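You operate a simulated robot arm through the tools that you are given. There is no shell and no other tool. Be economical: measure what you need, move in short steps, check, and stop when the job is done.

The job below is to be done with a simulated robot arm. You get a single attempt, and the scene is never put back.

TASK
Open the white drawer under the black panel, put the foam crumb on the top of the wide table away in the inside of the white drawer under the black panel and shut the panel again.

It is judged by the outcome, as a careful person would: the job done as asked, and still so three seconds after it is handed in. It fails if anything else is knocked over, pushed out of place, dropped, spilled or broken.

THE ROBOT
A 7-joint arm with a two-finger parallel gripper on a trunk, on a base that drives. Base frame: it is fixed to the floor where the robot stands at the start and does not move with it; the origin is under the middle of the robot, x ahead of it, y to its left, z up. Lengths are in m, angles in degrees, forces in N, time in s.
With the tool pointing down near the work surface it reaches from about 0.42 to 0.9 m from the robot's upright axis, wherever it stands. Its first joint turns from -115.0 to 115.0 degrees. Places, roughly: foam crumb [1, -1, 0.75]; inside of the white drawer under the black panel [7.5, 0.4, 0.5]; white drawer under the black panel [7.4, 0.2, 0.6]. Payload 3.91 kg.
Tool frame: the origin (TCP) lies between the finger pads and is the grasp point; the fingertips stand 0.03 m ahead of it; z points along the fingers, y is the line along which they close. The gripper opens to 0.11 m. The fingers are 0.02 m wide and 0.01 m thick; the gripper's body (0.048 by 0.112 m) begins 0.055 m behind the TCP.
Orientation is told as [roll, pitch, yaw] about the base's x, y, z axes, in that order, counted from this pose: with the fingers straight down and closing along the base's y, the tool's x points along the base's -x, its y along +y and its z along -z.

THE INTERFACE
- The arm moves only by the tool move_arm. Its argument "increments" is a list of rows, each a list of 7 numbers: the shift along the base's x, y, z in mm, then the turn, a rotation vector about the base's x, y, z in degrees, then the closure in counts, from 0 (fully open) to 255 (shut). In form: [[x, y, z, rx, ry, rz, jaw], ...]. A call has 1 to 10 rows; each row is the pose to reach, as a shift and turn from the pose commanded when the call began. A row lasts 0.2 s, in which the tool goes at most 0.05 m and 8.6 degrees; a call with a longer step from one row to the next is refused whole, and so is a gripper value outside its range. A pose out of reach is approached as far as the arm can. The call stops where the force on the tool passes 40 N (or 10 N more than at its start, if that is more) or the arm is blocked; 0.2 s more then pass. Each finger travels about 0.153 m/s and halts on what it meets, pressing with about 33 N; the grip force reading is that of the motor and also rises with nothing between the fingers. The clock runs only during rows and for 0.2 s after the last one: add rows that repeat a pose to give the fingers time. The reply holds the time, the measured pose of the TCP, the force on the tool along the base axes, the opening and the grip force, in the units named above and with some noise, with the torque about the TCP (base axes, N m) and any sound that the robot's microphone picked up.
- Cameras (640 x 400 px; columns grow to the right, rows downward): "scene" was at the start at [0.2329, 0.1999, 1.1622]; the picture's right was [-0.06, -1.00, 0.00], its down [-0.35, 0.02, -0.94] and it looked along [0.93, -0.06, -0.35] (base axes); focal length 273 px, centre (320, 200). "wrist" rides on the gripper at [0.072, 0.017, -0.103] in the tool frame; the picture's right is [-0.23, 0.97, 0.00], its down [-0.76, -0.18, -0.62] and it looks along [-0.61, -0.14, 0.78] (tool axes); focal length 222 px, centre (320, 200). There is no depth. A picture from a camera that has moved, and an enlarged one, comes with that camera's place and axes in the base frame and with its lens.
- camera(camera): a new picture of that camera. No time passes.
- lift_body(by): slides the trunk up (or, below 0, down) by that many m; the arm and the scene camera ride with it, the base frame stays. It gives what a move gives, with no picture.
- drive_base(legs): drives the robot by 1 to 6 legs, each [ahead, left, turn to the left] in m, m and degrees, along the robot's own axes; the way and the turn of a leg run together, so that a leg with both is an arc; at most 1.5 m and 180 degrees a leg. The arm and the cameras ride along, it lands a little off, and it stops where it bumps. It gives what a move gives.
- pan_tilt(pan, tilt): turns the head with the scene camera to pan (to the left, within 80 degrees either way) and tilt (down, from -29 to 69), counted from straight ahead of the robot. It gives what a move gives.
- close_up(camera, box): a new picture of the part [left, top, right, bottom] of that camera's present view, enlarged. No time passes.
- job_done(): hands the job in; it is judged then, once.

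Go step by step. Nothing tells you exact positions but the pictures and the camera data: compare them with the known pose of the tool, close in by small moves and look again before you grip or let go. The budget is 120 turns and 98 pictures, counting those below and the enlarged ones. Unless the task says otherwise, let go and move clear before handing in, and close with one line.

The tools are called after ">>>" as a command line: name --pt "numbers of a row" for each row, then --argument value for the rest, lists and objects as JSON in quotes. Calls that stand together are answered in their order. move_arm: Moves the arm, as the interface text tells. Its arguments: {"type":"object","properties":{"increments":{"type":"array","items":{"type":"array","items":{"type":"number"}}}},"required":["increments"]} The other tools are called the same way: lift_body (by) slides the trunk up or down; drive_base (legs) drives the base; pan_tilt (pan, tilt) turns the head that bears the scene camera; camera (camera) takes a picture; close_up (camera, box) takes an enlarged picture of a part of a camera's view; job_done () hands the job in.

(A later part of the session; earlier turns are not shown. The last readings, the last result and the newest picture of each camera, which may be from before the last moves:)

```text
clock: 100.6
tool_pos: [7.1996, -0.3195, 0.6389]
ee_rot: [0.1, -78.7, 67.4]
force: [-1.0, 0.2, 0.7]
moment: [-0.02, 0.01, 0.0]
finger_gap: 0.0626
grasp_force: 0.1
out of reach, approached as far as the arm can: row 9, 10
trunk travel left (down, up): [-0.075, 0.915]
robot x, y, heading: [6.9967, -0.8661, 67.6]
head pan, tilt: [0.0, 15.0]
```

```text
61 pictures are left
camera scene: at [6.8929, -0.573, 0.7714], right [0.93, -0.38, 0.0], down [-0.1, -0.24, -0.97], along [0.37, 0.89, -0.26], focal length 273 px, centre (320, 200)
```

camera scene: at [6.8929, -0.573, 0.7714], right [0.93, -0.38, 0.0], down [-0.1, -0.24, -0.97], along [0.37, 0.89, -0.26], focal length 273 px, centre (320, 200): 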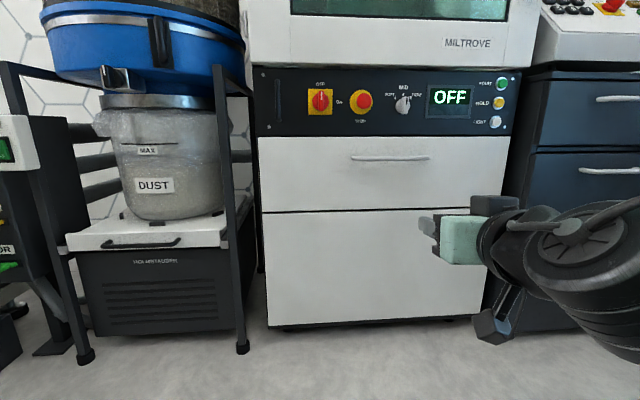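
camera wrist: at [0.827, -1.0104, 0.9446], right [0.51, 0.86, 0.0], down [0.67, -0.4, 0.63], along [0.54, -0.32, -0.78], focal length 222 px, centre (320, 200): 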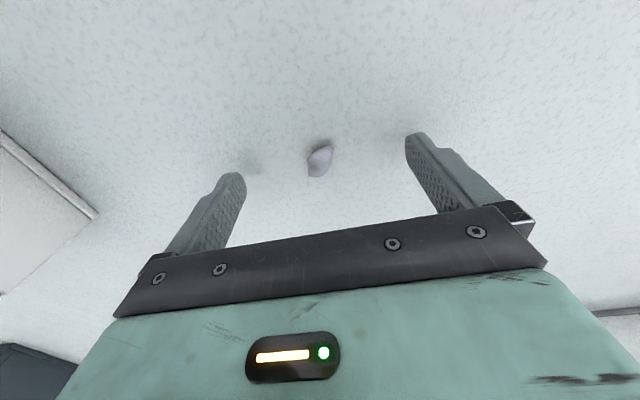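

Clear view of the drawer from low down. I'll zoom in to refine the handle's position.

>>> close_up --camera "scene" --box '[300, 120, 460, 220]'

```text
4.00 times, centred on (380, 170) of scene
camera zoom: at [6.8929, -0.573, 0.7714], right [0.93, -0.38, 0.0], down [-0.1, -0.24, -0.97], along [0.37, 0.89, -0.26], focal length 1093 px, centre (80, 320)
```

zoom: 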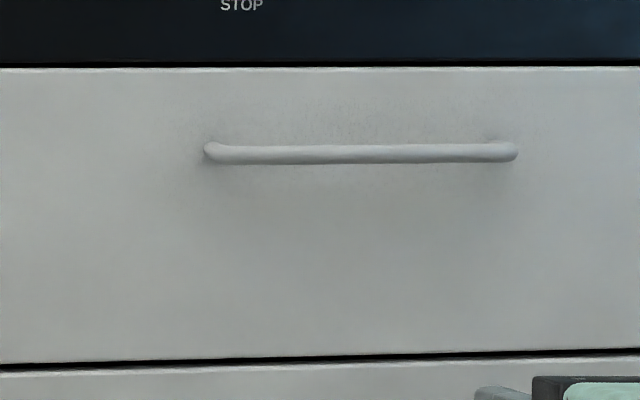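

The bar is confirmed at (7.391, 0.093, 0.682) and the face normal bears 72.3°. I'll drive to about 0.9 m from the handle, squared to the face.

>>> drive_base --legs '[[0.14, -0.072, 4.7]]'

```text
clock: 102.0
tool_pos: [7.2689, -0.1953, 0.6397]
ee_rot: [-0.4, -78.7, 72.5]
force: [-0.8, -1.2, -0.2]
moment: [-0.02, 0.02, 0.01]
finger_gap: 0.0627
grasp_force: 0.0
trunk travel left (down, up): [-0.075, 0.915]
robot x, y, heading: [7.1107, -0.7621, 72.1]
head pan, tilt: [0.0, 15.0]
```

Positioned. I'll level the tool, then roll it so the fingers close vertically.

>>> move_arm --pt "6 19 20 5.4 -1.7 0 80" --pt "9 29 42 10.8 -3.4 0 40" --pt "9 29 42 10.8 -3.4 0 40"

>>> move_arm --pt "0 0 0 2.6 8.1 0 40" --pt "0 0 0 5.2 16.2 0 40" --pt "0 0 0 7.8 24.3 0 40" --pt "0 0 0 10.3 32.4 0 40" --pt "0 0 0 12.9 40.5 0 40" --pt "0 0 0 15.5 48.6 0 40" --pt "0 0 0 18.1 56.7 0 40" --pt "0 0 0 20.7 64.8 0 40" --pt "0 0 0 23.3 72.9 0 40" --pt "0 0 0 25.8 81 0 40"

>>> camera --camera "scene"

```text
clock: 102.8
tool_pos: [7.2769, -0.1666, 0.6824]
ee_rot: [-171.8, -89.9, -116.0]
force: [0.1, -0.5, 0.1]
moment: [0.0, 0.03, 0.0]
finger_gap: 0.0926
grasp_force: 0.1
trunk travel left (down, up): [-0.075, 0.915]
robot x, y, heading: [7.1079, -0.7628, 72.6]
head pan, tilt: [0.0, 15.0]
```

```text
clock: 105.0
tool_pos: [7.2694, -0.1379, 0.8592]
ee_rot: [84.6, -10.1, -16.9]
force: [0.8, 0.2, 0.3]
moment: [-0.02, 0.02, 0.02]
finger_gap: 0.0929
grasp_force: 0.1
out of reach, approached as far as the arm can: row 5, 6, 7, 8, 9, 10
trunk travel left (down, up): [-0.075, 0.915]
robot x, y, heading: [7.1085, -0.7631, 72.6]
head pan, tilt: [0.0, 15.0]
```

```text
59 pictures are left
camera scene: at [6.9835, -0.4741, 0.7714], right [0.95, -0.3, 0.0], down [-0.08, -0.25, -0.97], along [0.29, 0.92, -0.26], focal length 273 px, centre (320, 200)
```

scene: 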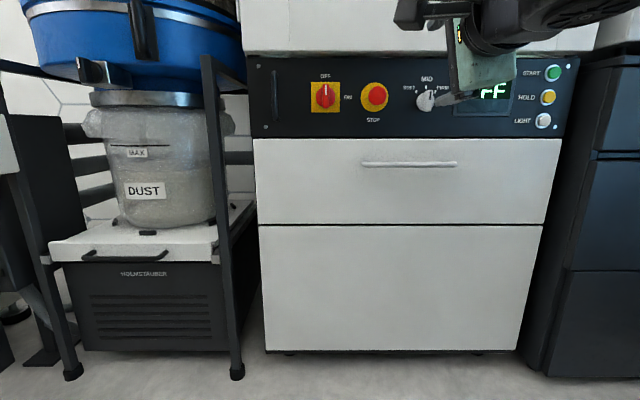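

The roll is reached, but the hand drifted up because that pose is out of reach at this distance. I'll check how the arm settles, first moving it slightly forward.

>>> move_arm --pt "6 19 0 0 0 0 40" --pt "12 38 0 0 0 0 40" --pt "18 57 0 0 0 0 40" --pt "24 76 0 0 0 0 40" --pt "24 76 0 0 0 0 40"

```text
clock: 106.2
tool_pos: [7.295, -0.0583, 0.8587]
ee_rot: [84.6, -10.2, -17.1]
force: [0.1, 0.1, 0.1]
moment: [0.03, -0.02, 0.01]
finger_gap: 0.0928
grasp_force: 0.0
trunk travel left (down, up): [-0.075, 0.915]
robot x, y, heading: [7.1093, -0.7629, 72.2]
head pan, tilt: [0.0, 15.0]
```

That pose holds. From here I'll try lowering to the handle's height.

>>> move_arm --pt "0 0 -30 0 0 0 40" --pt "0 0 -60 0 0 0 40" --pt "0 0 -90 0 0 0 40" --pt "0 0 -120 0 0 0 40" --pt "0 0 -150 0 0 0 40" --pt "0 0 -177 0 0 0 40" --pt "0 0 -177 0 0 0 40"

>>> camera --camera "scene"

```text
clock: 107.8
tool_pos: [7.2967, -0.0539, 0.8414]
ee_rot: [83.4, -10.8, -16.7]
force: [-0.6, 0.1, 1.2]
moment: [-0.01, 0.01, 0.01]
finger_gap: 0.0926
grasp_force: 0.1
out of reach, approached as far as the arm can: row 1, 2, 3, 4, 5, 6, 7
trunk travel left (down, up): [-0.075, 0.915]
robot x, y, heading: [7.1098, -0.7645, 72.4]
head pan, tilt: [0.0, 15.0]
```

```text
58 pictures are left
camera scene: at [6.9837, -0.4742, 0.7714], right [0.95, -0.3, 0.0], down [-0.08, -0.25, -0.97], along [0.29, 0.92, -0.26], focal length 273 px, centre (320, 200)
```

scene: 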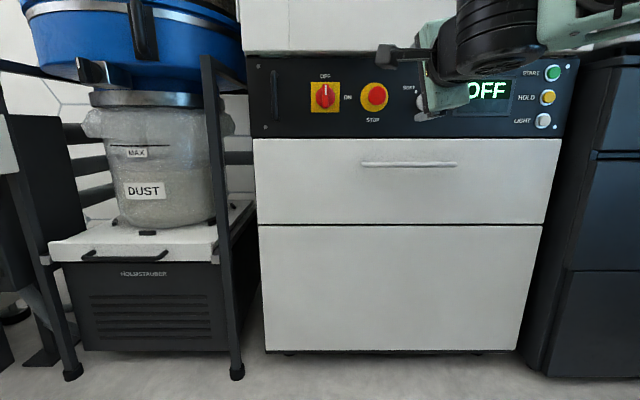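

A joint limit stops it with the camera on the left. I'll back off and roll the opposite way.

>>> move_arm --pt "-3 -11 -5 -2.6 -8.1 0 40" --pt "-7 -22 -10 -5.2 -16.2 0 40" --pt "-10 -33 -15 -7.8 -24.3 0 40" --pt "-14 -44 -20 -10.3 -32.4 0 40" --pt "-17 -55 -25 -12.9 -40.5 0 40" --pt "-20 -66 -30 -15.5 -48.6 0 40" --pt "-24 -77 -35 -18.1 -56.7 0 40" --pt "-27 -88 -40 -20.7 -64.8 0 40" --pt "-30 -99 -45 -23.3 -72.9 0 40" --pt "-34 -110 -50 -25.8 -81 0 40"

>>> move_arm --pt "0 0 -5 -2.6 -8.1 0 40" --pt "0 0 -15 -5.2 -16.2 0 40" --pt "0 0 -25 -7.8 -24.3 0 40" --pt "0 0 -35 -10.3 -32.4 0 40" --pt "0 0 -45 -12.9 -40.5 0 40" --pt "0 0 -55 -15.5 -48.6 0 40" --pt "0 0 -65 -18.1 -56.7 0 40" --pt "0 0 -75 -20.7 -64.8 0 40" --pt "0 0 -85 -23.3 -72.9 0 40" --pt "0 0 -95 -25.8 -81 0 40"

>>> camera --camera "scene"

```text
clock: 110.0
tool_pos: [7.2633, -0.1625, 0.7897]
ee_rot: [-88.4, -84.6, 155.6]
force: [-0.2, 0.3, -0.5]
moment: [0.02, 0.01, -0.01]
finger_gap: 0.0927
grasp_force: 0.0
trunk travel left (down, up): [-0.075, 0.915]
robot x, y, heading: [7.1111, -0.76, 72.5]
head pan, tilt: [0.0, 15.0]
```

```text
clock: 112.2
tool_pos: [7.2634, -0.1615, 0.6952]
ee_rot: [-95.2, 0.3, 161.8]
force: [-0.9, -0.1, -1.5]
moment: [0.01, 0.03, 0.0]
finger_gap: 0.0927
grasp_force: 0.0
trunk travel left (down, up): [-0.075, 0.915]
robot x, y, heading: [7.1081, -0.7612, 72.5]
head pan, tilt: [0.0, 15.0]
```

```text
57 pictures are left
camera scene: at [6.9837, -0.4742, 0.7714], right [0.95, -0.3, 0.0], down [-0.08, -0.25, -0.97], along [0.29, 0.92, -0.26], focal length 273 px, centre (320, 200)
```

scene: 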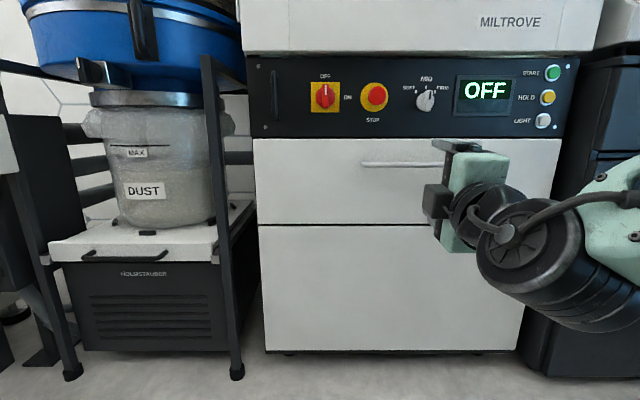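

This roll works. I'll level the last 5°, line up laterally and approach to about 9 cm short of the bar.

>>> move_arm --pt "20 20 -5 -2.5 0.8 0 40" --pt "40 50 -10 -5 1.6 0 40" --pt "60 85 -13 -5 1.6 0 40" --pt "75 120 -13 -5 1.6 0 40" --pt "90 150 -13 -5 1.6 0 40" --pt "100 168 -13 -5 1.6 0 40" --pt "100 168 -13 -5 1.6 0 40"

>>> close_up --camera "scene" --box '[300, 120, 460, 220]'

>>> camera --camera "wrist"

```text
clock: 113.8
tool_pos: [7.3639, 0.0046, 0.6827]
ee_rot: [-90.1, 0.1, 161.7]
force: [0.7, 0.0, -0.9]
moment: [-0.01, 0.0, 0.01]
finger_gap: 0.093
grasp_force: 0.0
trunk travel left (down, up): [-0.075, 0.915]
robot x, y, heading: [7.112, -0.7627, 72.2]
head pan, tilt: [0.0, 15.0]
```

```text
4.00 times, centred on (380, 170) of scene
camera zoom: at [6.9837, -0.4742, 0.7714], right [0.95, -0.3, 0.0], down [-0.08, -0.25, -0.97], along [0.29, 0.92, -0.26], focal length 1093 px, centre (80, 320)
```

zoom: 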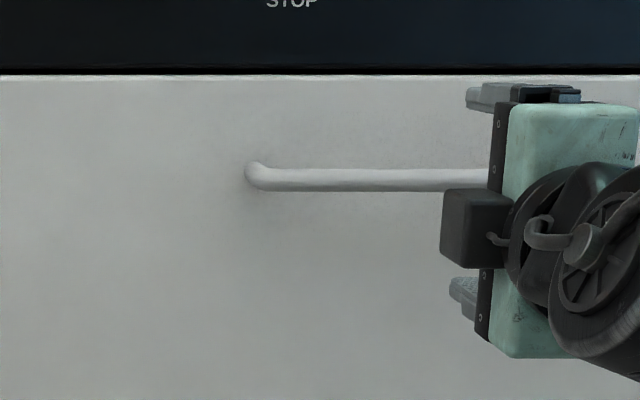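

```text
55 pictures are left
camera wrist: at [7.4003, -0.1149, 0.6656], right [-0.21, 0.07, -0.97], down [-0.92, -0.35, 0.17], along [-0.33, 0.93, 0.14], focal length 222 px, centre (320, 200)
```

wrist: 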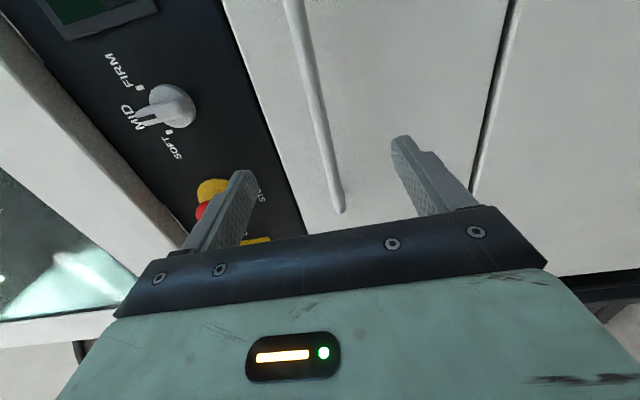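

The bar lies centred between the fingers. I'll narrow the opening a little and advance to straddle the bar, staying just off the face.

>>> move_arm --pt "6 19 0 0 0 0 110" --pt "12 38 0 0 0 0 130" --pt "18 57 0 0 0 0 130" --pt "23 72 0 0 0 0 130" --pt "26 82 0 0 0 0 130" --pt "26 82 0 0 0 0 130"

>>> camera --camera "wrist"

>>> close_up --camera "scene" --box '[340, 120, 500, 220]'

```text
clock: 115.2
tool_pos: [7.3895, 0.0876, 0.6835]
ee_rot: [-90.0, 0.1, 161.7]
force: [0.3, 0.3, 0.1]
moment: [-0.02, -0.01, -0.02]
finger_gap: 0.0541
grasp_force: 0.1
trunk travel left (down, up): [-0.075, 0.915]
robot x, y, heading: [7.1064, -0.7587, 72.1]
head pan, tilt: [0.0, 15.0]
```

```text
54 pictures are left
camera wrist: at [7.4254, -0.0319, 0.6673], right [-0.21, 0.07, -0.97], down [-0.92, -0.35, 0.17], along [-0.33, 0.93, 0.14], focal length 222 px, centre (320, 200)
```

wrist: 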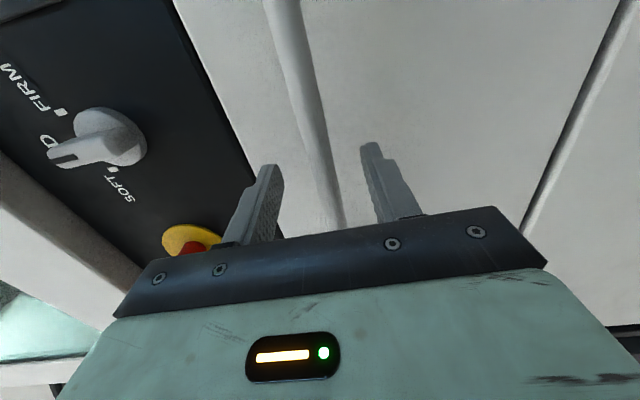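

```text
4.00 times, centred on (420, 170) of scene
camera zoom: at [6.9837, -0.4742, 0.7714], right [0.95, -0.3, 0.0], down [-0.08, -0.25, -0.97], along [0.29, 0.92, -0.26], focal length 1093 px, centre (-80, 320)
```

zoom: 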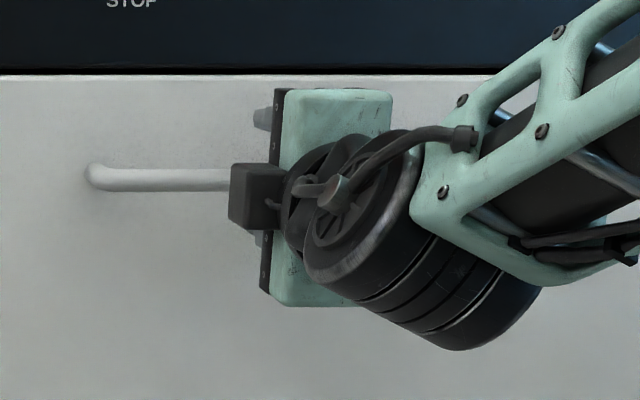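

The bar is between the pads. Gripping it now.

>>> move_arm --pt "0 0 0 0 0 0 200" --pt "0 0 0 0 0 0 255" --pt "0 0 0 0 0 0 255" --pt "0 0 0 0 0 0 255"

>>> camera --camera "wrist"

```text
clock: 116.2
tool_pos: [7.3889, 0.0874, 0.6795]
ee_rot: [-89.6, 0.2, 161.9]
force: [-0.9, -8.6, -20.2]
moment: [-0.12, 0.33, -0.03]
finger_gap: 0.0138
grasp_force: 45.0
trunk travel left (down, up): [-0.075, 0.915]
robot x, y, heading: [7.1129, -0.7569, 72.1]
head pan, tilt: [0.0, 15.0]
```

```text
52 pictures are left
camera wrist: at [7.4254, -0.032, 0.6645], right [-0.21, 0.06, -0.97], down [-0.92, -0.35, 0.18], along [-0.33, 0.93, 0.13], focal length 222 px, centre (320, 200)
```

wrist: 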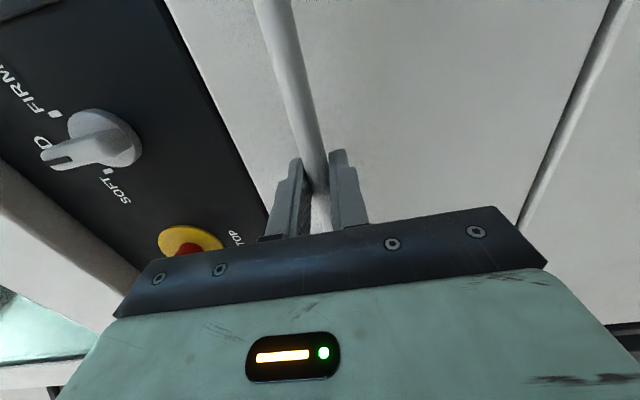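

Gripped. I'll relieve the vertical strain and pull gently.

>>> move_arm --pt "0 0 -3 0 0 0 255" --pt "-3 -9 -3 0 0 0 255" --pt "-6 -19 -3 0 0 0 255" --pt "-12 -38 -3 0 0 0 255" --pt "-18 -57 -3 0 0 0 255" --pt "-24 -76 -3 0 0 0 255"

>>> camera --camera "scene"

```text
clock: 117.7
tool_pos: [7.3657, 0.012, 0.6793]
ee_rot: [-90.3, 0.2, 161.8]
force: [2.4, 0.5, 1.6]
moment: [0.04, 0.19, 1.1]
finger_gap: 0.0139
grasp_force: 45.1
trunk travel left (down, up): [-0.075, 0.915]
robot x, y, heading: [7.112, -0.7609, 72.4]
head pan, tilt: [0.0, 15.0]
```

```text
51 pictures are left
camera scene: at [6.9837, -0.4742, 0.7715], right [0.95, -0.3, 0.0], down [-0.08, -0.25, -0.97], along [0.29, 0.92, -0.26], focal length 273 px, centre (320, 200)
```

scene: 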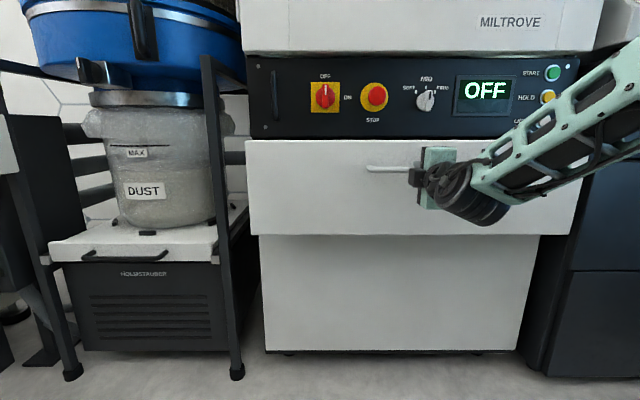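

The drawer slides freely and is about 8 cm open. Pulling further.

>>> move_arm --pt "-6 -19 0 0 0 0 255" --pt "-12 -38 0 0 0 0 255" --pt "-18 -57 0 0 0 0 255" --pt "-24 -76 0 0 0 0 255" --pt "-30 -95 0 0 0 0 255" --pt "-36 -114 0 0 0 0 255" --pt "-43 -133 0 0 0 0 255" --pt "-49 -152 0 0 0 0 255" --pt "-55 -172 0 0 0 0 255" --pt "-61 -191 0 0 0 0 255"

>>> camera --camera "scene"

```text
clock: 119.8
tool_pos: [7.306, -0.1796, 0.6796]
ee_rot: [-89.8, 0.3, 161.7]
force: [13.7, -1.3, 1.5]
moment: [0.05, 0.19, 0.76]
finger_gap: 0.0138
grasp_force: 45.0
trunk travel left (down, up): [-0.075, 0.915]
robot x, y, heading: [7.1128, -0.7622, 72.5]
head pan, tilt: [0.0, 15.0]
```

```text
50 pictures are left
camera scene: at [6.9839, -0.4743, 0.7714], right [0.95, -0.3, 0.0], down [-0.08, -0.25, -0.97], along [0.29, 0.92, -0.26], focal length 273 px, centre (320, 200)
```

scene: 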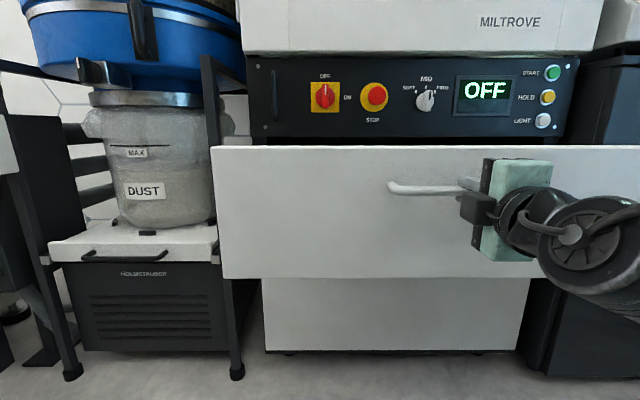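

The drawer is about 28 cm open. I'll let go and back the base off straight so the fingers clear the bar.

>>> move_arm --pt "0 0 0 0 0 0 180" --pt "0 0 0 0 0 0 100" --pt "0 0 0 0 0 0 100"

>>> drive_base --legs '[[-0.13, 0, 0]]'

>>> pan_tilt --pan 0 --tilt 35

>>> camera --camera "scene"

```text
clock: 120.7
tool_pos: [7.3051, -0.1797, 0.6805]
ee_rot: [-90.0, 0.3, 161.8]
force: [0.0, -0.2, 0.3]
moment: [0.03, 0.0, -0.01]
finger_gap: 0.0668
grasp_force: 0.2
trunk travel left (down, up): [-0.075, 0.915]
robot x, y, heading: [7.1128, -0.7575, 72.3]
head pan, tilt: [0.0, 15.0]
```

```text
clock: 121.9
tool_pos: [7.2663, -0.3016, 0.68]
ee_rot: [-90.0, 0.2, 161.8]
force: [-0.9, 0.3, 0.3]
moment: [-0.01, -0.01, -0.02]
finger_gap: 0.067
grasp_force: 0.0
trunk travel left (down, up): [-0.075, 0.915]
robot x, y, heading: [7.0674, -0.8858, 72.5]
head pan, tilt: [0.0, 15.0]
```

```text
clock: 122.8
tool_pos: [7.2656, -0.3028, 0.6803]
ee_rot: [-90.1, 0.1, 161.8]
force: [0.2, -0.2, 0.4]
moment: [0.03, 0.01, 0.0]
finger_gap: 0.0669
grasp_force: 0.1
trunk travel left (down, up): [-0.075, 0.915]
robot x, y, heading: [7.0705, -0.887, 72.4]
head pan, tilt: [0.0, 35.0]
```

```text
49 pictures are left
camera scene: at [6.9425, -0.6034, 0.7395], right [0.95, -0.3, 0.0], down [-0.17, -0.55, -0.82], along [0.25, 0.78, -0.57], focal length 273 px, centre (320, 200)
```

scene: 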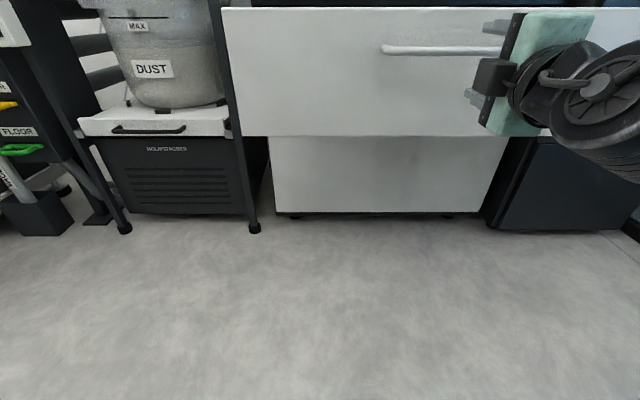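

The gripper is clear and the drawer stays open. Next I'll roll and pitch the tool back to pointing down and go for the crumb.

>>> move_arm --pt "0 0 6 2.6 8.1 0 100" --pt "0 0 12 5.2 16.2 0 100" --pt "0 0 18 7.8 24.3 0 100" --pt "0 0 24 10.3 32.4 0 100" --pt "0 0 30 12.9 40.5 0 100" --pt "0 0 36 15.5 48.6 0 100" --pt "0 0 42 18.1 56.7 0 100" --pt "0 0 48 20.7 64.8 0 100" --pt "0 0 54 23.3 72.9 0 100" --pt "0 0 60 25.8 81 0 100"

>>> move_arm --pt "-5 0 0 -8 2.5 0 100" --pt "-15 0 0 -16 5 0 100" --pt "-30 0 0 -24 7.6 0 100" --pt "-50 0 0 -32 10.2 0 100" --pt "-80 0 0 -40 12.7 0 100" --pt "-120 0 0 -48 15.3 0 100" --pt "-160 0 0 -56 17.8 0 100" --pt "-200 0 0 -64 20.4 0 100" --pt "-240 0 0 -72 22.9 0 100" --pt "-280 0 0 -80 25.5 0 100"

```text
clock: 125.0
tool_pos: [7.2733, -0.2941, 0.7132]
ee_rot: [-84.6, -84.8, 156.9]
force: [-0.3, 0.7, -0.3]
moment: [0.0, 0.01, 0.01]
finger_gap: 0.0669
grasp_force: 0.0
out of reach, approached as far as the arm can: row 6, 7, 8, 9, 10
trunk travel left (down, up): [-0.075, 0.915]
robot x, y, heading: [7.0707, -0.8866, 72.5]
head pan, tilt: [0.0, 35.0]
```

```text
clock: 127.2
tool_pos: [6.9943, -0.2904, 0.7136]
ee_rot: [-0.5, -5.4, 77.6]
force: [-0.2, 0.2, -0.6]
moment: [0.02, 0.02, 0.02]
finger_gap: 0.0668
grasp_force: 0.0
out of reach, approached as far as the arm can: row 1, 2
trunk travel left (down, up): [-0.075, 0.915]
robot x, y, heading: [7.0696, -0.8837, 72.4]
head pan, tilt: [0.0, 35.0]
```

The tool is nearly vertical. I'll move above the crumb, restore the original finger yaw and descend partway.

>>> move_arm --pt "-46 -10 0 -2.6 0.6 -5 100" --pt "-92 -20 -10 -5.2 1.4 -10 100" --pt "-138 -30 -20 -5.2 1.4 -10 100" --pt "-184 -39 -30 -5.2 1.4 -10 100" --pt "-225 -48 -50 -5.2 1.4 -10 100" --pt "-231 -48 -95 -5.2 1.4 -10 100" --pt "-231 -48 -140 -5.2 1.4 -10 100" --pt "-231 -48 -190 -5.2 1.4 -10 100" --pt "-231 -48 -240 -5.2 1.4 -10 60" --pt "-231 -48 -290 -5.2 1.4 -10 0"

>>> move_arm --pt "0 0 -50 0 0 0 0" --pt "0 0 -100 0 0 0 0" --pt "0 0 -150 0 0 0 0" --pt "0 0 -200 0 0 0 0" --pt "0 0 -240 0 0 0 0" --pt "0 0 -240 0 0 0 0"

>>> camera --camera "wrist"

```text
clock: 129.4
tool_pos: [6.7628, -0.34, 0.4227]
ee_rot: [-0.6, -0.1, 67.7]
force: [0.7, -0.2, 0.6]
moment: [-0.02, 0.01, 0.0]
finger_gap: 0.11
grasp_force: 0.1
trunk travel left (down, up): [-0.075, 0.915]
robot x, y, heading: [7.0696, -0.8856, 72.6]
head pan, tilt: [0.0, 35.0]
```

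```text
clock: 130.8
tool_pos: [6.7628, -0.3403, 0.183]
ee_rot: [-0.7, -0.1, 67.6]
force: [0.3, 0.3, -0.1]
moment: [-0.03, 0.02, 0.01]
finger_gap: 0.11
grasp_force: 0.0
trunk travel left (down, up): [-0.075, 0.915]
robot x, y, heading: [7.0719, -0.8851, 72.7]
head pan, tilt: [0.0, 35.0]
```

```text
48 pictures are left
camera wrist: at [6.717, -0.3997, 0.2861], right [-0.81, 0.58, -0.01], down [0.45, 0.64, 0.63], along [0.37, 0.51, -0.78], focal length 222 px, centre (320, 200)
```

wrist: 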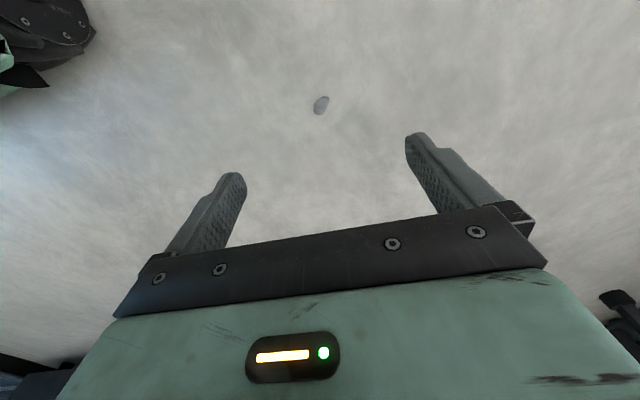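

The crumb is exactly on the tool axis. Descending to the floor grasp height.

>>> move_arm --pt "0 2 -45 0 0 0 0" --pt "0 2 -90 0 0 0 0" --pt "0 2 -125 0 0 0 0" --pt "0 2 -145 0 0 0 0" --pt "0 2 -151 0 0 0 0" --pt "0 2 -151 0 0 0 0"

>>> close_up --camera "wrist" --box '[220, 100, 444, 240]'

```text
clock: 132.2
tool_pos: [6.7624, -0.3378, 0.0343]
ee_rot: [-0.7, -0.1, 67.7]
force: [0.0, 0.6, 0.4]
moment: [-0.01, 0.0, 0.05]
finger_gap: 0.1101
grasp_force: 0.0
trunk travel left (down, up): [-0.075, 0.915]
robot x, y, heading: [7.072, -0.8853, 72.4]
head pan, tilt: [0.0, 35.0]
```

```text
2.86 times, centred on (332, 170) of wrist
camera zoom: at [6.7178, -0.3983, 0.1372], right [-0.81, 0.58, -0.01], down [0.45, 0.64, 0.63], along [0.37, 0.5, -0.78], focal length 635 px, centre (286, 286)
```

zoom: 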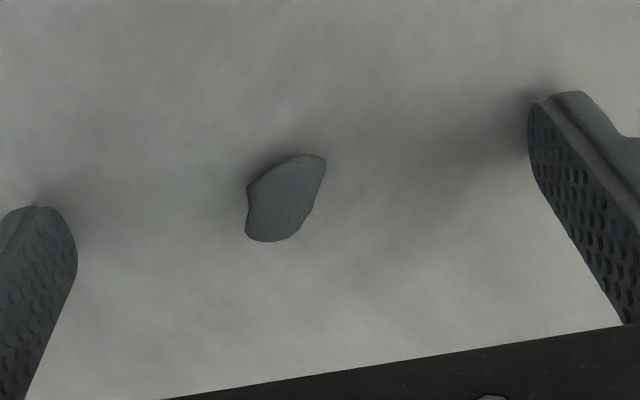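

Aligned as before. Closing, then lifting.

>>> move_arm --pt "0 0 -2 0 0 0 120" --pt "0 0 -2 0 0 0 200" --pt "0 0 -2 0 0 0 255" --pt "0 0 -2 0 0 0 255" --pt "0 0 -2 0 0 0 255" --pt "0 0 30 0 0 0 255" --pt "0 0 80 0 0 0 255" --pt "0 0 130 0 0 0 255" --pt "0 0 180 0 0 0 255" --pt "0 0 230 0 0 0 255"

>>> close_up --camera "wrist" --box '[220, 100, 444, 240]'

```text
clock: 134.4
tool_pos: [6.7654, -0.3402, 0.2608]
ee_rot: [-0.9, -0.2, 67.7]
force: [0.3, 0.0, 0.3]
moment: [0.02, 0.01, 0.02]
finger_gap: 0.0154
grasp_force: 33.4
trunk travel left (down, up): [-0.075, 0.915]
robot x, y, heading: [7.07, -0.8886, 72.4]
head pan, tilt: [0.0, 35.0]
```

```text
2.86 times, centred on (332, 170) of wrist
camera zoom: at [6.7196, -0.4004, 0.3646], right [-0.81, 0.58, -0.01], down [0.45, 0.64, 0.63], along [0.37, 0.5, -0.78], focal length 635 px, centre (286, 286)
```

zoom: 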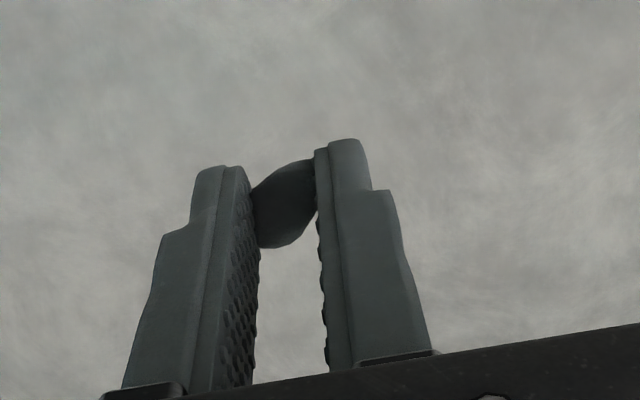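

The crumb is back in hand. I'll raise the trunk and hand, then look down into the drawer.

>>> lift_body --by 0.4

>>> move_arm --pt "20 -5 45 0 0 0 255" --pt "45 -10 85 0 0 0 255" --pt "75 -10 120 0 0 0 255" --pt "105 -10 155 0 0 0 255" --pt "135 -5 190 0 0 0 255" --pt "165 0 225 0 0 0 255" --pt "200 0 255 0 0 0 255" --pt "240 0 280 0 0 0 255" --pt "280 0 300 0 0 0 255" --pt "310 0 320 0 0 0 255"

>>> drive_base --legs '[[0.13, 0, 0]]'

>>> pan_tilt --pan 0 --tilt 45

>>> camera --camera "scene"

```text
clock: 138.2
tool_pos: [6.764, -0.3399, 0.6607]
ee_rot: [-0.8, -0.2, 67.6]
force: [0.3, 0.1, 0.1]
moment: [-0.01, 0.02, -0.03]
finger_gap: 0.0154
grasp_force: 32.6
trunk travel left (down, up): [-0.475, 0.515]
robot x, y, heading: [7.0704, -0.888, 72.3]
head pan, tilt: [0.0, 35.0]
```

```text
clock: 140.4
tool_pos: [7.0739, -0.3403, 0.9824]
ee_rot: [-0.8, -0.1, 67.6]
force: [0.3, 0.1, -0.5]
moment: [0.02, -0.02, 0.01]
finger_gap: 0.0154
grasp_force: 33.2
trunk travel left (down, up): [-0.475, 0.515]
robot x, y, heading: [7.0699, -0.8857, 72.6]
head pan, tilt: [0.0, 35.0]
```

```text
clock: 141.7
tool_pos: [7.1156, -0.215, 0.9819]
ee_rot: [-0.8, -0.2, 67.5]
force: [0.0, -0.4, 0.5]
moment: [0.0, 0.04, 0.01]
finger_gap: 0.0153
grasp_force: 33.3
trunk travel left (down, up): [-0.475, 0.515]
robot x, y, heading: [7.1121, -0.7568, 72.8]
head pan, tilt: [0.0, 35.0]
```

```text
clock: 142.4
tool_pos: [7.1143, -0.2153, 0.9819]
ee_rot: [-0.8, -0.1, 67.6]
force: [0.4, 0.2, -0.3]
moment: [0.0, 0.01, 0.0]
finger_gap: 0.0155
grasp_force: 32.5
trunk travel left (down, up): [-0.475, 0.515]
robot x, y, heading: [7.1128, -0.7616, 72.2]
head pan, tilt: [0.0, 45.0]
```

```text
45 pictures are left
camera scene: at [6.9799, -0.485, 1.1246], right [0.95, -0.3, 0.0], down [-0.21, -0.67, -0.71], along [0.21, 0.67, -0.71], focal length 273 px, centre (320, 200)
```

scene: 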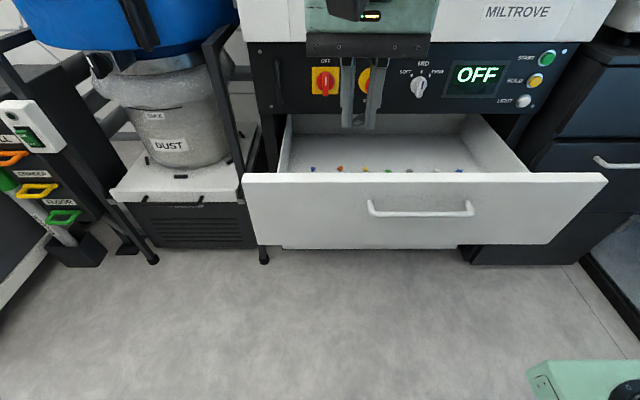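

I can see into the drawer, which already holds some small coloured bits. I'll zoom in on the interior.

>>> close_up --camera "scene" --box '[264, 90, 552, 270]'

```text
2.22 times, centred on (408, 180) of scene
camera zoom: at [6.9799, -0.485, 1.1246], right [0.95, -0.3, 0.0], down [-0.21, -0.67, -0.71], along [0.21, 0.67, -0.71], focal length 607 px, centre (124, 244)
```

zoom: 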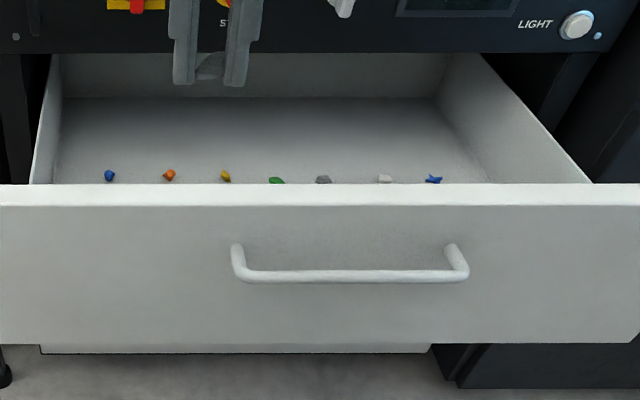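

The bits sit in a row level with the panel, and the nearer part of the drawer should be free. I'll move the hand above that part and check with the wrist camera.

>>> move_arm --pt "35 30 0 0 0 0.7 255" --pt "70 60 0 0 0 1.5 255" --pt "105 90 0 0 0 2.2 255" --pt "140 120 0 0 0 3 255" --pt "175 150 0 0 0 3.7 255" --pt "210 175 0 0 0 4.4 255" --pt "247 200 0 0 0 5 255" --pt "247 200 0 0 0 5 255"

>>> camera --camera "wrist"

>>> camera --camera "scene"

```text
clock: 144.2
tool_pos: [7.3609, -0.0153, 0.9797]
ee_rot: [-0.7, -0.2, 72.5]
force: [-0.6, 1.0, 0.9]
moment: [0.01, 0.0, -0.04]
finger_gap: 0.0154
grasp_force: 33.1
trunk travel left (down, up): [-0.475, 0.515]
robot x, y, heading: [7.1089, -0.7569, 72.3]
head pan, tilt: [0.0, 45.0]
```

```text
43 pictures are left
camera wrist: at [7.3228, -0.0781, 1.0846], right [-0.86, 0.51, -0.01], down [0.39, 0.67, 0.63], along [0.33, 0.54, -0.78], focal length 222 px, centre (320, 200)
```

wrist: 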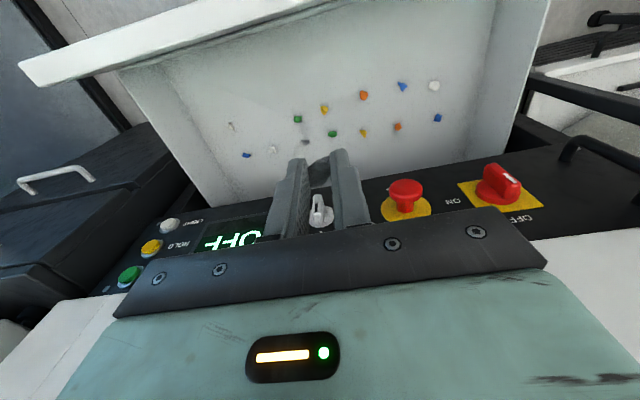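

```text
42 pictures are left
camera scene: at [6.9799, -0.4851, 1.1246], right [0.95, -0.3, 0.0], down [-0.21, -0.67, -0.71], along [0.21, 0.67, -0.71], focal length 273 px, centre (320, 200)
```

scene: 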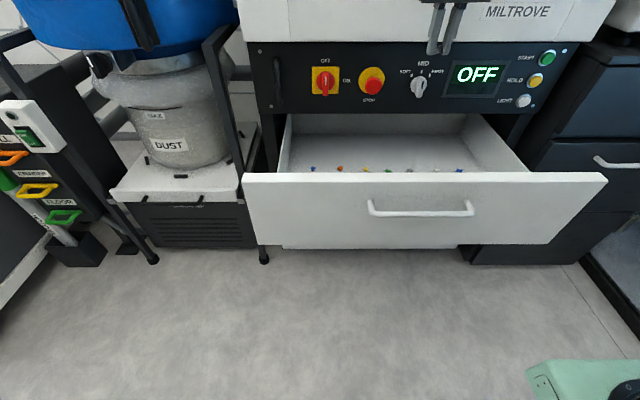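

The near half of the drawer floor is clear, and the tool axis lands about 8 cm in front of the existing bits. I'll shift 15 mm deeper and go down with the trunk.

>>> move_arm --pt "5 14 0 0.7 0 0 255" --pt "5 14 0 0.7 0 0 255"

>>> lift_body --by -0.3

>>> camera --camera "wrist"

>>> camera --camera "scene"

```text
clock: 144.8
tool_pos: [7.368, -0.0011, 0.9822]
ee_rot: [-0.6, -0.8, 72.4]
force: [0.1, -0.5, -0.1]
moment: [-0.02, 0.01, -0.04]
finger_gap: 0.0154
grasp_force: 33.0
trunk travel left (down, up): [-0.475, 0.515]
robot x, y, heading: [7.112, -0.7546, 72.3]
head pan, tilt: [0.0, 45.0]
```

```text
clock: 147.8
tool_pos: [7.3662, -0.001, 0.6814]
ee_rot: [-0.5, -0.8, 72.6]
force: [-0.8, -0.2, -0.8]
moment: [-0.02, 0.04, -0.01]
finger_gap: 0.0155
grasp_force: 33.4
trunk travel left (down, up): [-0.175, 0.815]
robot x, y, heading: [7.1066, -0.7594, 72.5]
head pan, tilt: [0.0, 45.0]
```

```text
41 pictures are left
camera wrist: at [7.3269, -0.0655, 0.7843], right [-0.86, 0.51, -0.01], down [0.39, 0.67, 0.64], along [0.33, 0.54, -0.77], focal length 222 px, centre (320, 200)
```

wrist: 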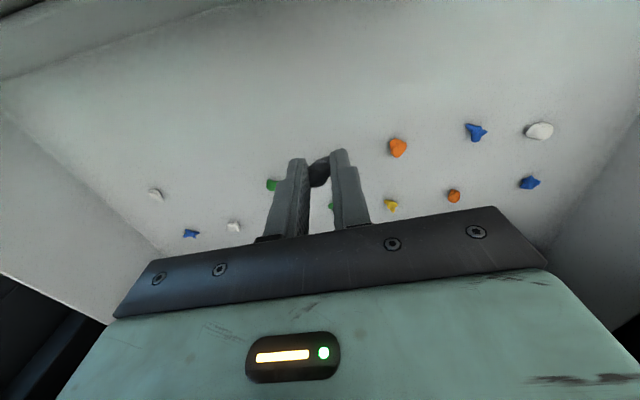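

```text
40 pictures are left
camera scene: at [6.9799, -0.4851, 0.8246], right [0.95, -0.3, 0.0], down [-0.21, -0.67, -0.71], along [0.21, 0.67, -0.71], focal length 273 px, centre (320, 200)
```

scene: 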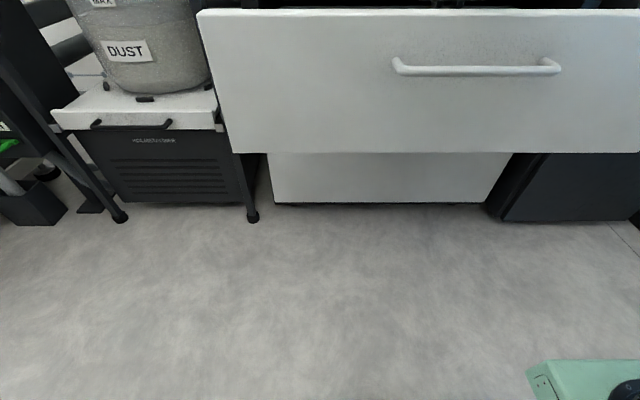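

The drawer floor is at z≈0.53. I'll lower another 10 cm and then check closely.

>>> move_arm --pt "0 0 -30 0 0 0 255" --pt "0 0 -60 0 0 0 255" --pt "0 0 -90 0 0 0 255" --pt "0 0 -108 0 0 0 255" --pt "0 0 -108 0 0 0 255"

>>> camera --camera "wrist"

>>> close_up --camera "wrist" --box '[220, 100, 444, 240]'

```text
clock: 149.0
tool_pos: [7.3664, -0.0012, 0.5716]
ee_rot: [-0.4, -0.8, 72.5]
force: [-0.7, -0.4, -0.4]
moment: [0.0, 0.01, 0.01]
finger_gap: 0.0154
grasp_force: 33.0
trunk travel left (down, up): [-0.175, 0.815]
robot x, y, heading: [7.1112, -0.7574, 72.6]
head pan, tilt: [0.0, 45.0]
```

```text
39 pictures are left
camera wrist: at [7.3267, -0.0665, 0.6748], right [-0.86, 0.51, -0.01], down [0.39, 0.67, 0.64], along [0.33, 0.54, -0.77], focal length 222 px, centre (320, 200)
```

wrist: 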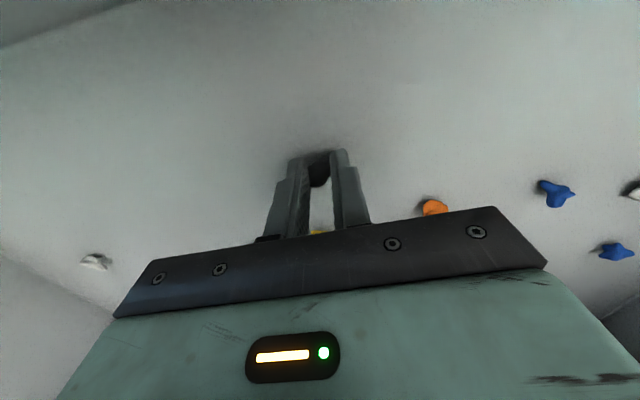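

```text
2.86 times, centred on (332, 170) of wrist
camera zoom: at [7.3267, -0.0665, 0.6748], right [-0.86, 0.51, -0.01], down [0.39, 0.67, 0.64], along [0.33, 0.54, -0.77], focal length 635 px, centre (286, 286)
```

zoom: 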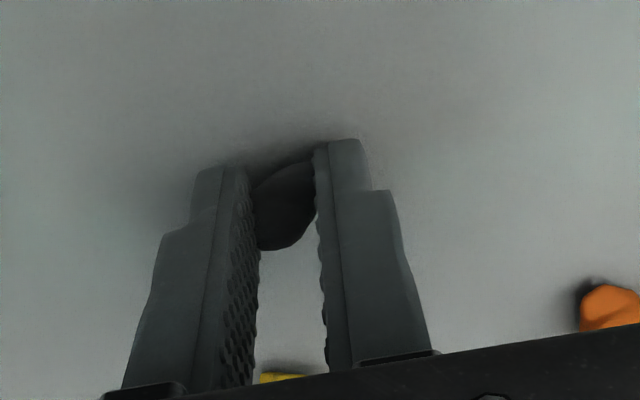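

Nearly on the floor of the drawer. A few more slow millimetres, watching the force.

>>> move_arm --pt "0 0 -3 0 0 0 255" --pt "0 0 -6 0 0 0 255" --pt "0 0 -6 0 0 0 255"

>>> close_up --camera "wrist" --box '[220, 100, 444, 240]'

```text
clock: 149.8
tool_pos: [7.3673, -0.0012, 0.5666]
ee_rot: [-0.5, -0.8, 72.5]
force: [-0.1, 0.2, 0.1]
moment: [0.02, 0.02, -0.01]
finger_gap: 0.0154
grasp_force: 32.9
trunk travel left (down, up): [-0.175, 0.815]
robot x, y, heading: [7.111, -0.7597, 72.7]
head pan, tilt: [0.0, 45.0]
```

```text
2.86 times, centred on (332, 170) of wrist
camera zoom: at [7.3273, -0.0653, 0.6699], right [-0.86, 0.51, -0.01], down [0.39, 0.67, 0.64], along [0.33, 0.54, -0.77], focal length 635 px, centre (286, 286)
```

zoom: 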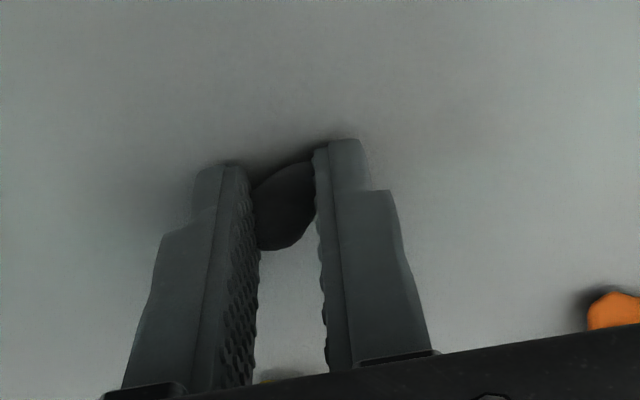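

A couple more millimetres, then open gently.

>>> move_arm --pt "0 0 -3 0 0 0 255" --pt "0 0 -3 0 0 0 255" --pt "0 0 -3 0 0 0 205" --pt "0 0 -3 0 0 0 190" --pt "0 0 -3 0 0 0 160" --pt "0 0 -3 0 0 0 150"

>>> close_up --camera "wrist" --box '[220, 100, 444, 240]'

```text
clock: 151.2
tool_pos: [7.3692, -0.002, 0.5673]
ee_rot: [-0.7, -1.0, 72.4]
force: [19.4, -4.1, 26.2]
moment: [-0.2, 0.02, 0.1]
finger_gap: 0.035
grasp_force: 0.1
trunk travel left (down, up): [-0.175, 0.815]
robot x, y, heading: [7.1134, -0.7601, 72.4]
head pan, tilt: [0.0, 45.0]
```

```text
2.86 times, centred on (332, 170) of wrist
camera zoom: at [7.3288, -0.0661, 0.6687], right [-0.86, 0.51, -0.01], down [0.39, 0.66, 0.64], along [0.33, 0.55, -0.77], focal length 635 px, centre (286, 286)
```

zoom: 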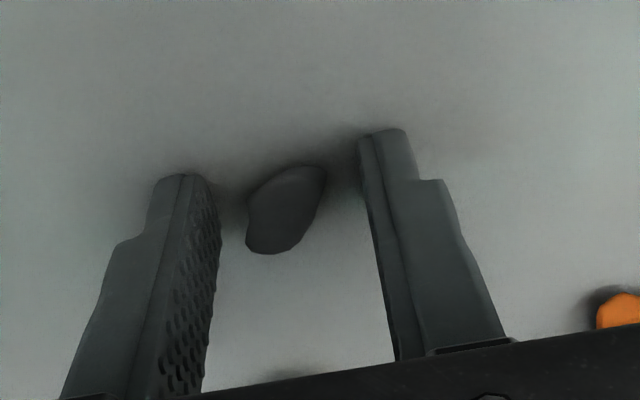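

The crumb is down inside the drawer, with the fingers just touching the floor. Lifting straight up and out.

>>> move_arm --pt "0 0 5 0 0 0 150" --pt "0 0 20 0 0 0 150" --pt "0 0 60 0 0 0 150" --pt "0 0 110 0 0 0 150" --pt "0 0 110 0 0 0 150"

>>> camera --camera "wrist"

>>> lift_body --by 0.3

>>> camera --camera "scene"

```text
clock: 152.4
tool_pos: [7.3695, -0.0025, 0.6732]
ee_rot: [-0.5, -0.8, 72.5]
force: [0.1, 1.2, -0.1]
moment: [-0.01, 0.02, 0.01]
finger_gap: 0.0451
grasp_force: 0.1
trunk travel left (down, up): [-0.175, 0.815]
robot x, y, heading: [7.1119, -0.7604, 72.6]
head pan, tilt: [0.0, 45.0]
```

```text
35 pictures are left
camera wrist: at [7.3284, -0.0667, 0.7762], right [-0.86, 0.51, -0.01], down [0.39, 0.67, 0.64], along [0.33, 0.54, -0.77], focal length 222 px, centre (320, 200)
```

wrist: 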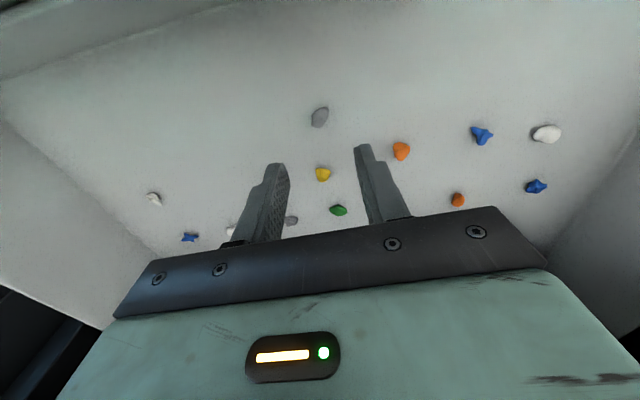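

```text
clock: 155.4
tool_pos: [7.3684, -0.0028, 0.9727]
ee_rot: [-0.6, -0.8, 72.4]
force: [0.1, -0.3, 0.2]
moment: [0.0, 0.0, 0.01]
finger_gap: 0.0454
grasp_force: 0.0
trunk travel left (down, up): [-0.475, 0.515]
robot x, y, heading: [7.1144, -0.7631, 72.4]
head pan, tilt: [0.0, 45.0]
```

```text
34 pictures are left
camera scene: at [6.9799, -0.485, 1.1245], right [0.95, -0.3, 0.0], down [-0.21, -0.67, -0.71], along [0.21, 0.67, -0.71], focal length 273 px, centre (320, 200)
```

scene: 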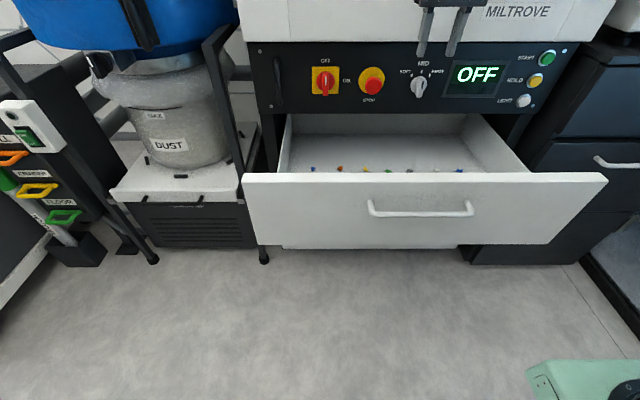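

The grey crumb is lying inside the drawer in front of the others. I'll withdraw the hand, back off, close the fingers and set up to push the drawer shut.

>>> move_arm --pt "-14 -45 0 0 0 0 150" --pt "-28 -90 0 0 0 0 200" --pt "-42 -135 0 0 0 0 255" --pt "-56 -180 0 0 0 0 255" --pt "-70 -220 0 0 0 0 255" --pt "-76 -238 0 0 0 0 255"

>>> drive_base --legs '[[-0.2, 0, 0]]'

>>> lift_body --by -0.35

```text
clock: 156.8
tool_pos: [7.2914, -0.2406, 0.9748]
ee_rot: [-0.6, -0.8, 72.5]
force: [0.0, -0.2, -0.1]
moment: [-0.03, 0.02, -0.01]
finger_gap: 0.0
grasp_force: 32.7
trunk travel left (down, up): [-0.475, 0.515]
robot x, y, heading: [7.1107, -0.7627, 72.5]
head pan, tilt: [0.0, 45.0]
```

```text
clock: 158.4
tool_pos: [7.2309, -0.4308, 0.9747]
ee_rot: [-0.5, -0.8, 72.5]
force: [-0.1, -0.6, -0.5]
moment: [-0.01, 0.01, 0.0]
finger_gap: 0.0001
grasp_force: 32.7
trunk travel left (down, up): [-0.475, 0.515]
robot x, y, heading: [7.0477, -0.9515, 72.3]
head pan, tilt: [0.0, 45.0]
```

```text
clock: 161.8
tool_pos: [7.2316, -0.4303, 0.6249]
ee_rot: [-0.5, -0.9, 72.7]
force: [0.2, 0.7, 0.4]
moment: [0.0, 0.01, 0.02]
finger_gap: 0.0001
grasp_force: 33.3
trunk travel left (down, up): [-0.125, 0.865]
robot x, y, heading: [7.0524, -0.9503, 72.4]
head pan, tilt: [0.0, 45.0]
```

Now pitching the tool to horizontal in front of the drawer.

>>> move_arm --pt "3 8 0 8.1 -2.6 0 255" --pt "5 15 0 16.2 -5.2 0 255" --pt "7 23 0 24.3 -7.7 0 255" --pt "10 30 0 32.4 -10.3 0 255" --pt "12 38 0 40.5 -12.9 0 255" --pt "15 46 0 48.6 -15.5 0 255" --pt "17 53 0 56.7 -18.1 0 255" --pt "19 61 0 64.8 -20.7 0 255" --pt "22 68 0 72.9 -23.2 0 255" --pt "24 76 0 81 -25.8 0 255"

>>> pan_tilt --pan 0 --tilt 20

>>> camera --camera "scene"

```text
clock: 164.0
tool_pos: [7.2475, -0.3225, 0.6365]
ee_rot: [-3.0, -85.9, 74.8]
force: [-0.1, 0.4, 0.0]
moment: [0.0, 0.01, 0.03]
finger_gap: 0.0001
grasp_force: 32.7
out of reach, approached as far as the arm can: row 7, 8, 9, 10
trunk travel left (down, up): [-0.125, 0.865]
robot x, y, heading: [7.0516, -0.9489, 72.6]
head pan, tilt: [0.0, 45.0]
```

```text
clock: 164.9
tool_pos: [7.2475, -0.3225, 0.637]
ee_rot: [-3.7, -85.7, 75.3]
force: [0.5, 0.0, -0.4]
moment: [0.01, -0.01, -0.03]
finger_gap: 0.0
grasp_force: 33.0
trunk travel left (down, up): [-0.125, 0.865]
robot x, y, heading: [7.0473, -0.9546, 72.4]
head pan, tilt: [0.0, 20.0]
```

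```text
33 pictures are left
camera scene: at [6.9234, -0.6638, 0.8132], right [0.95, -0.3, 0.0], down [-0.1, -0.33, -0.94], along [0.28, 0.9, -0.34], focal length 273 px, centre (320, 200)
```

scene: 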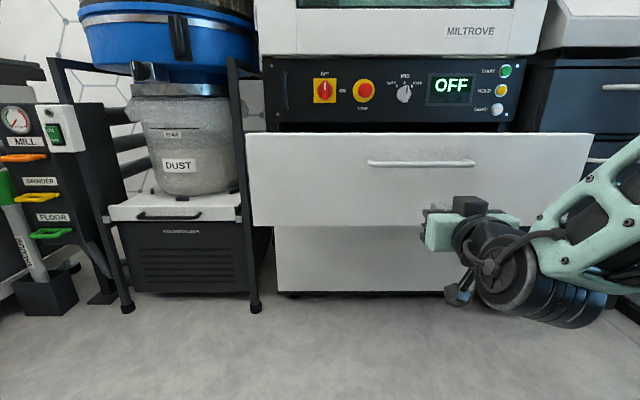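

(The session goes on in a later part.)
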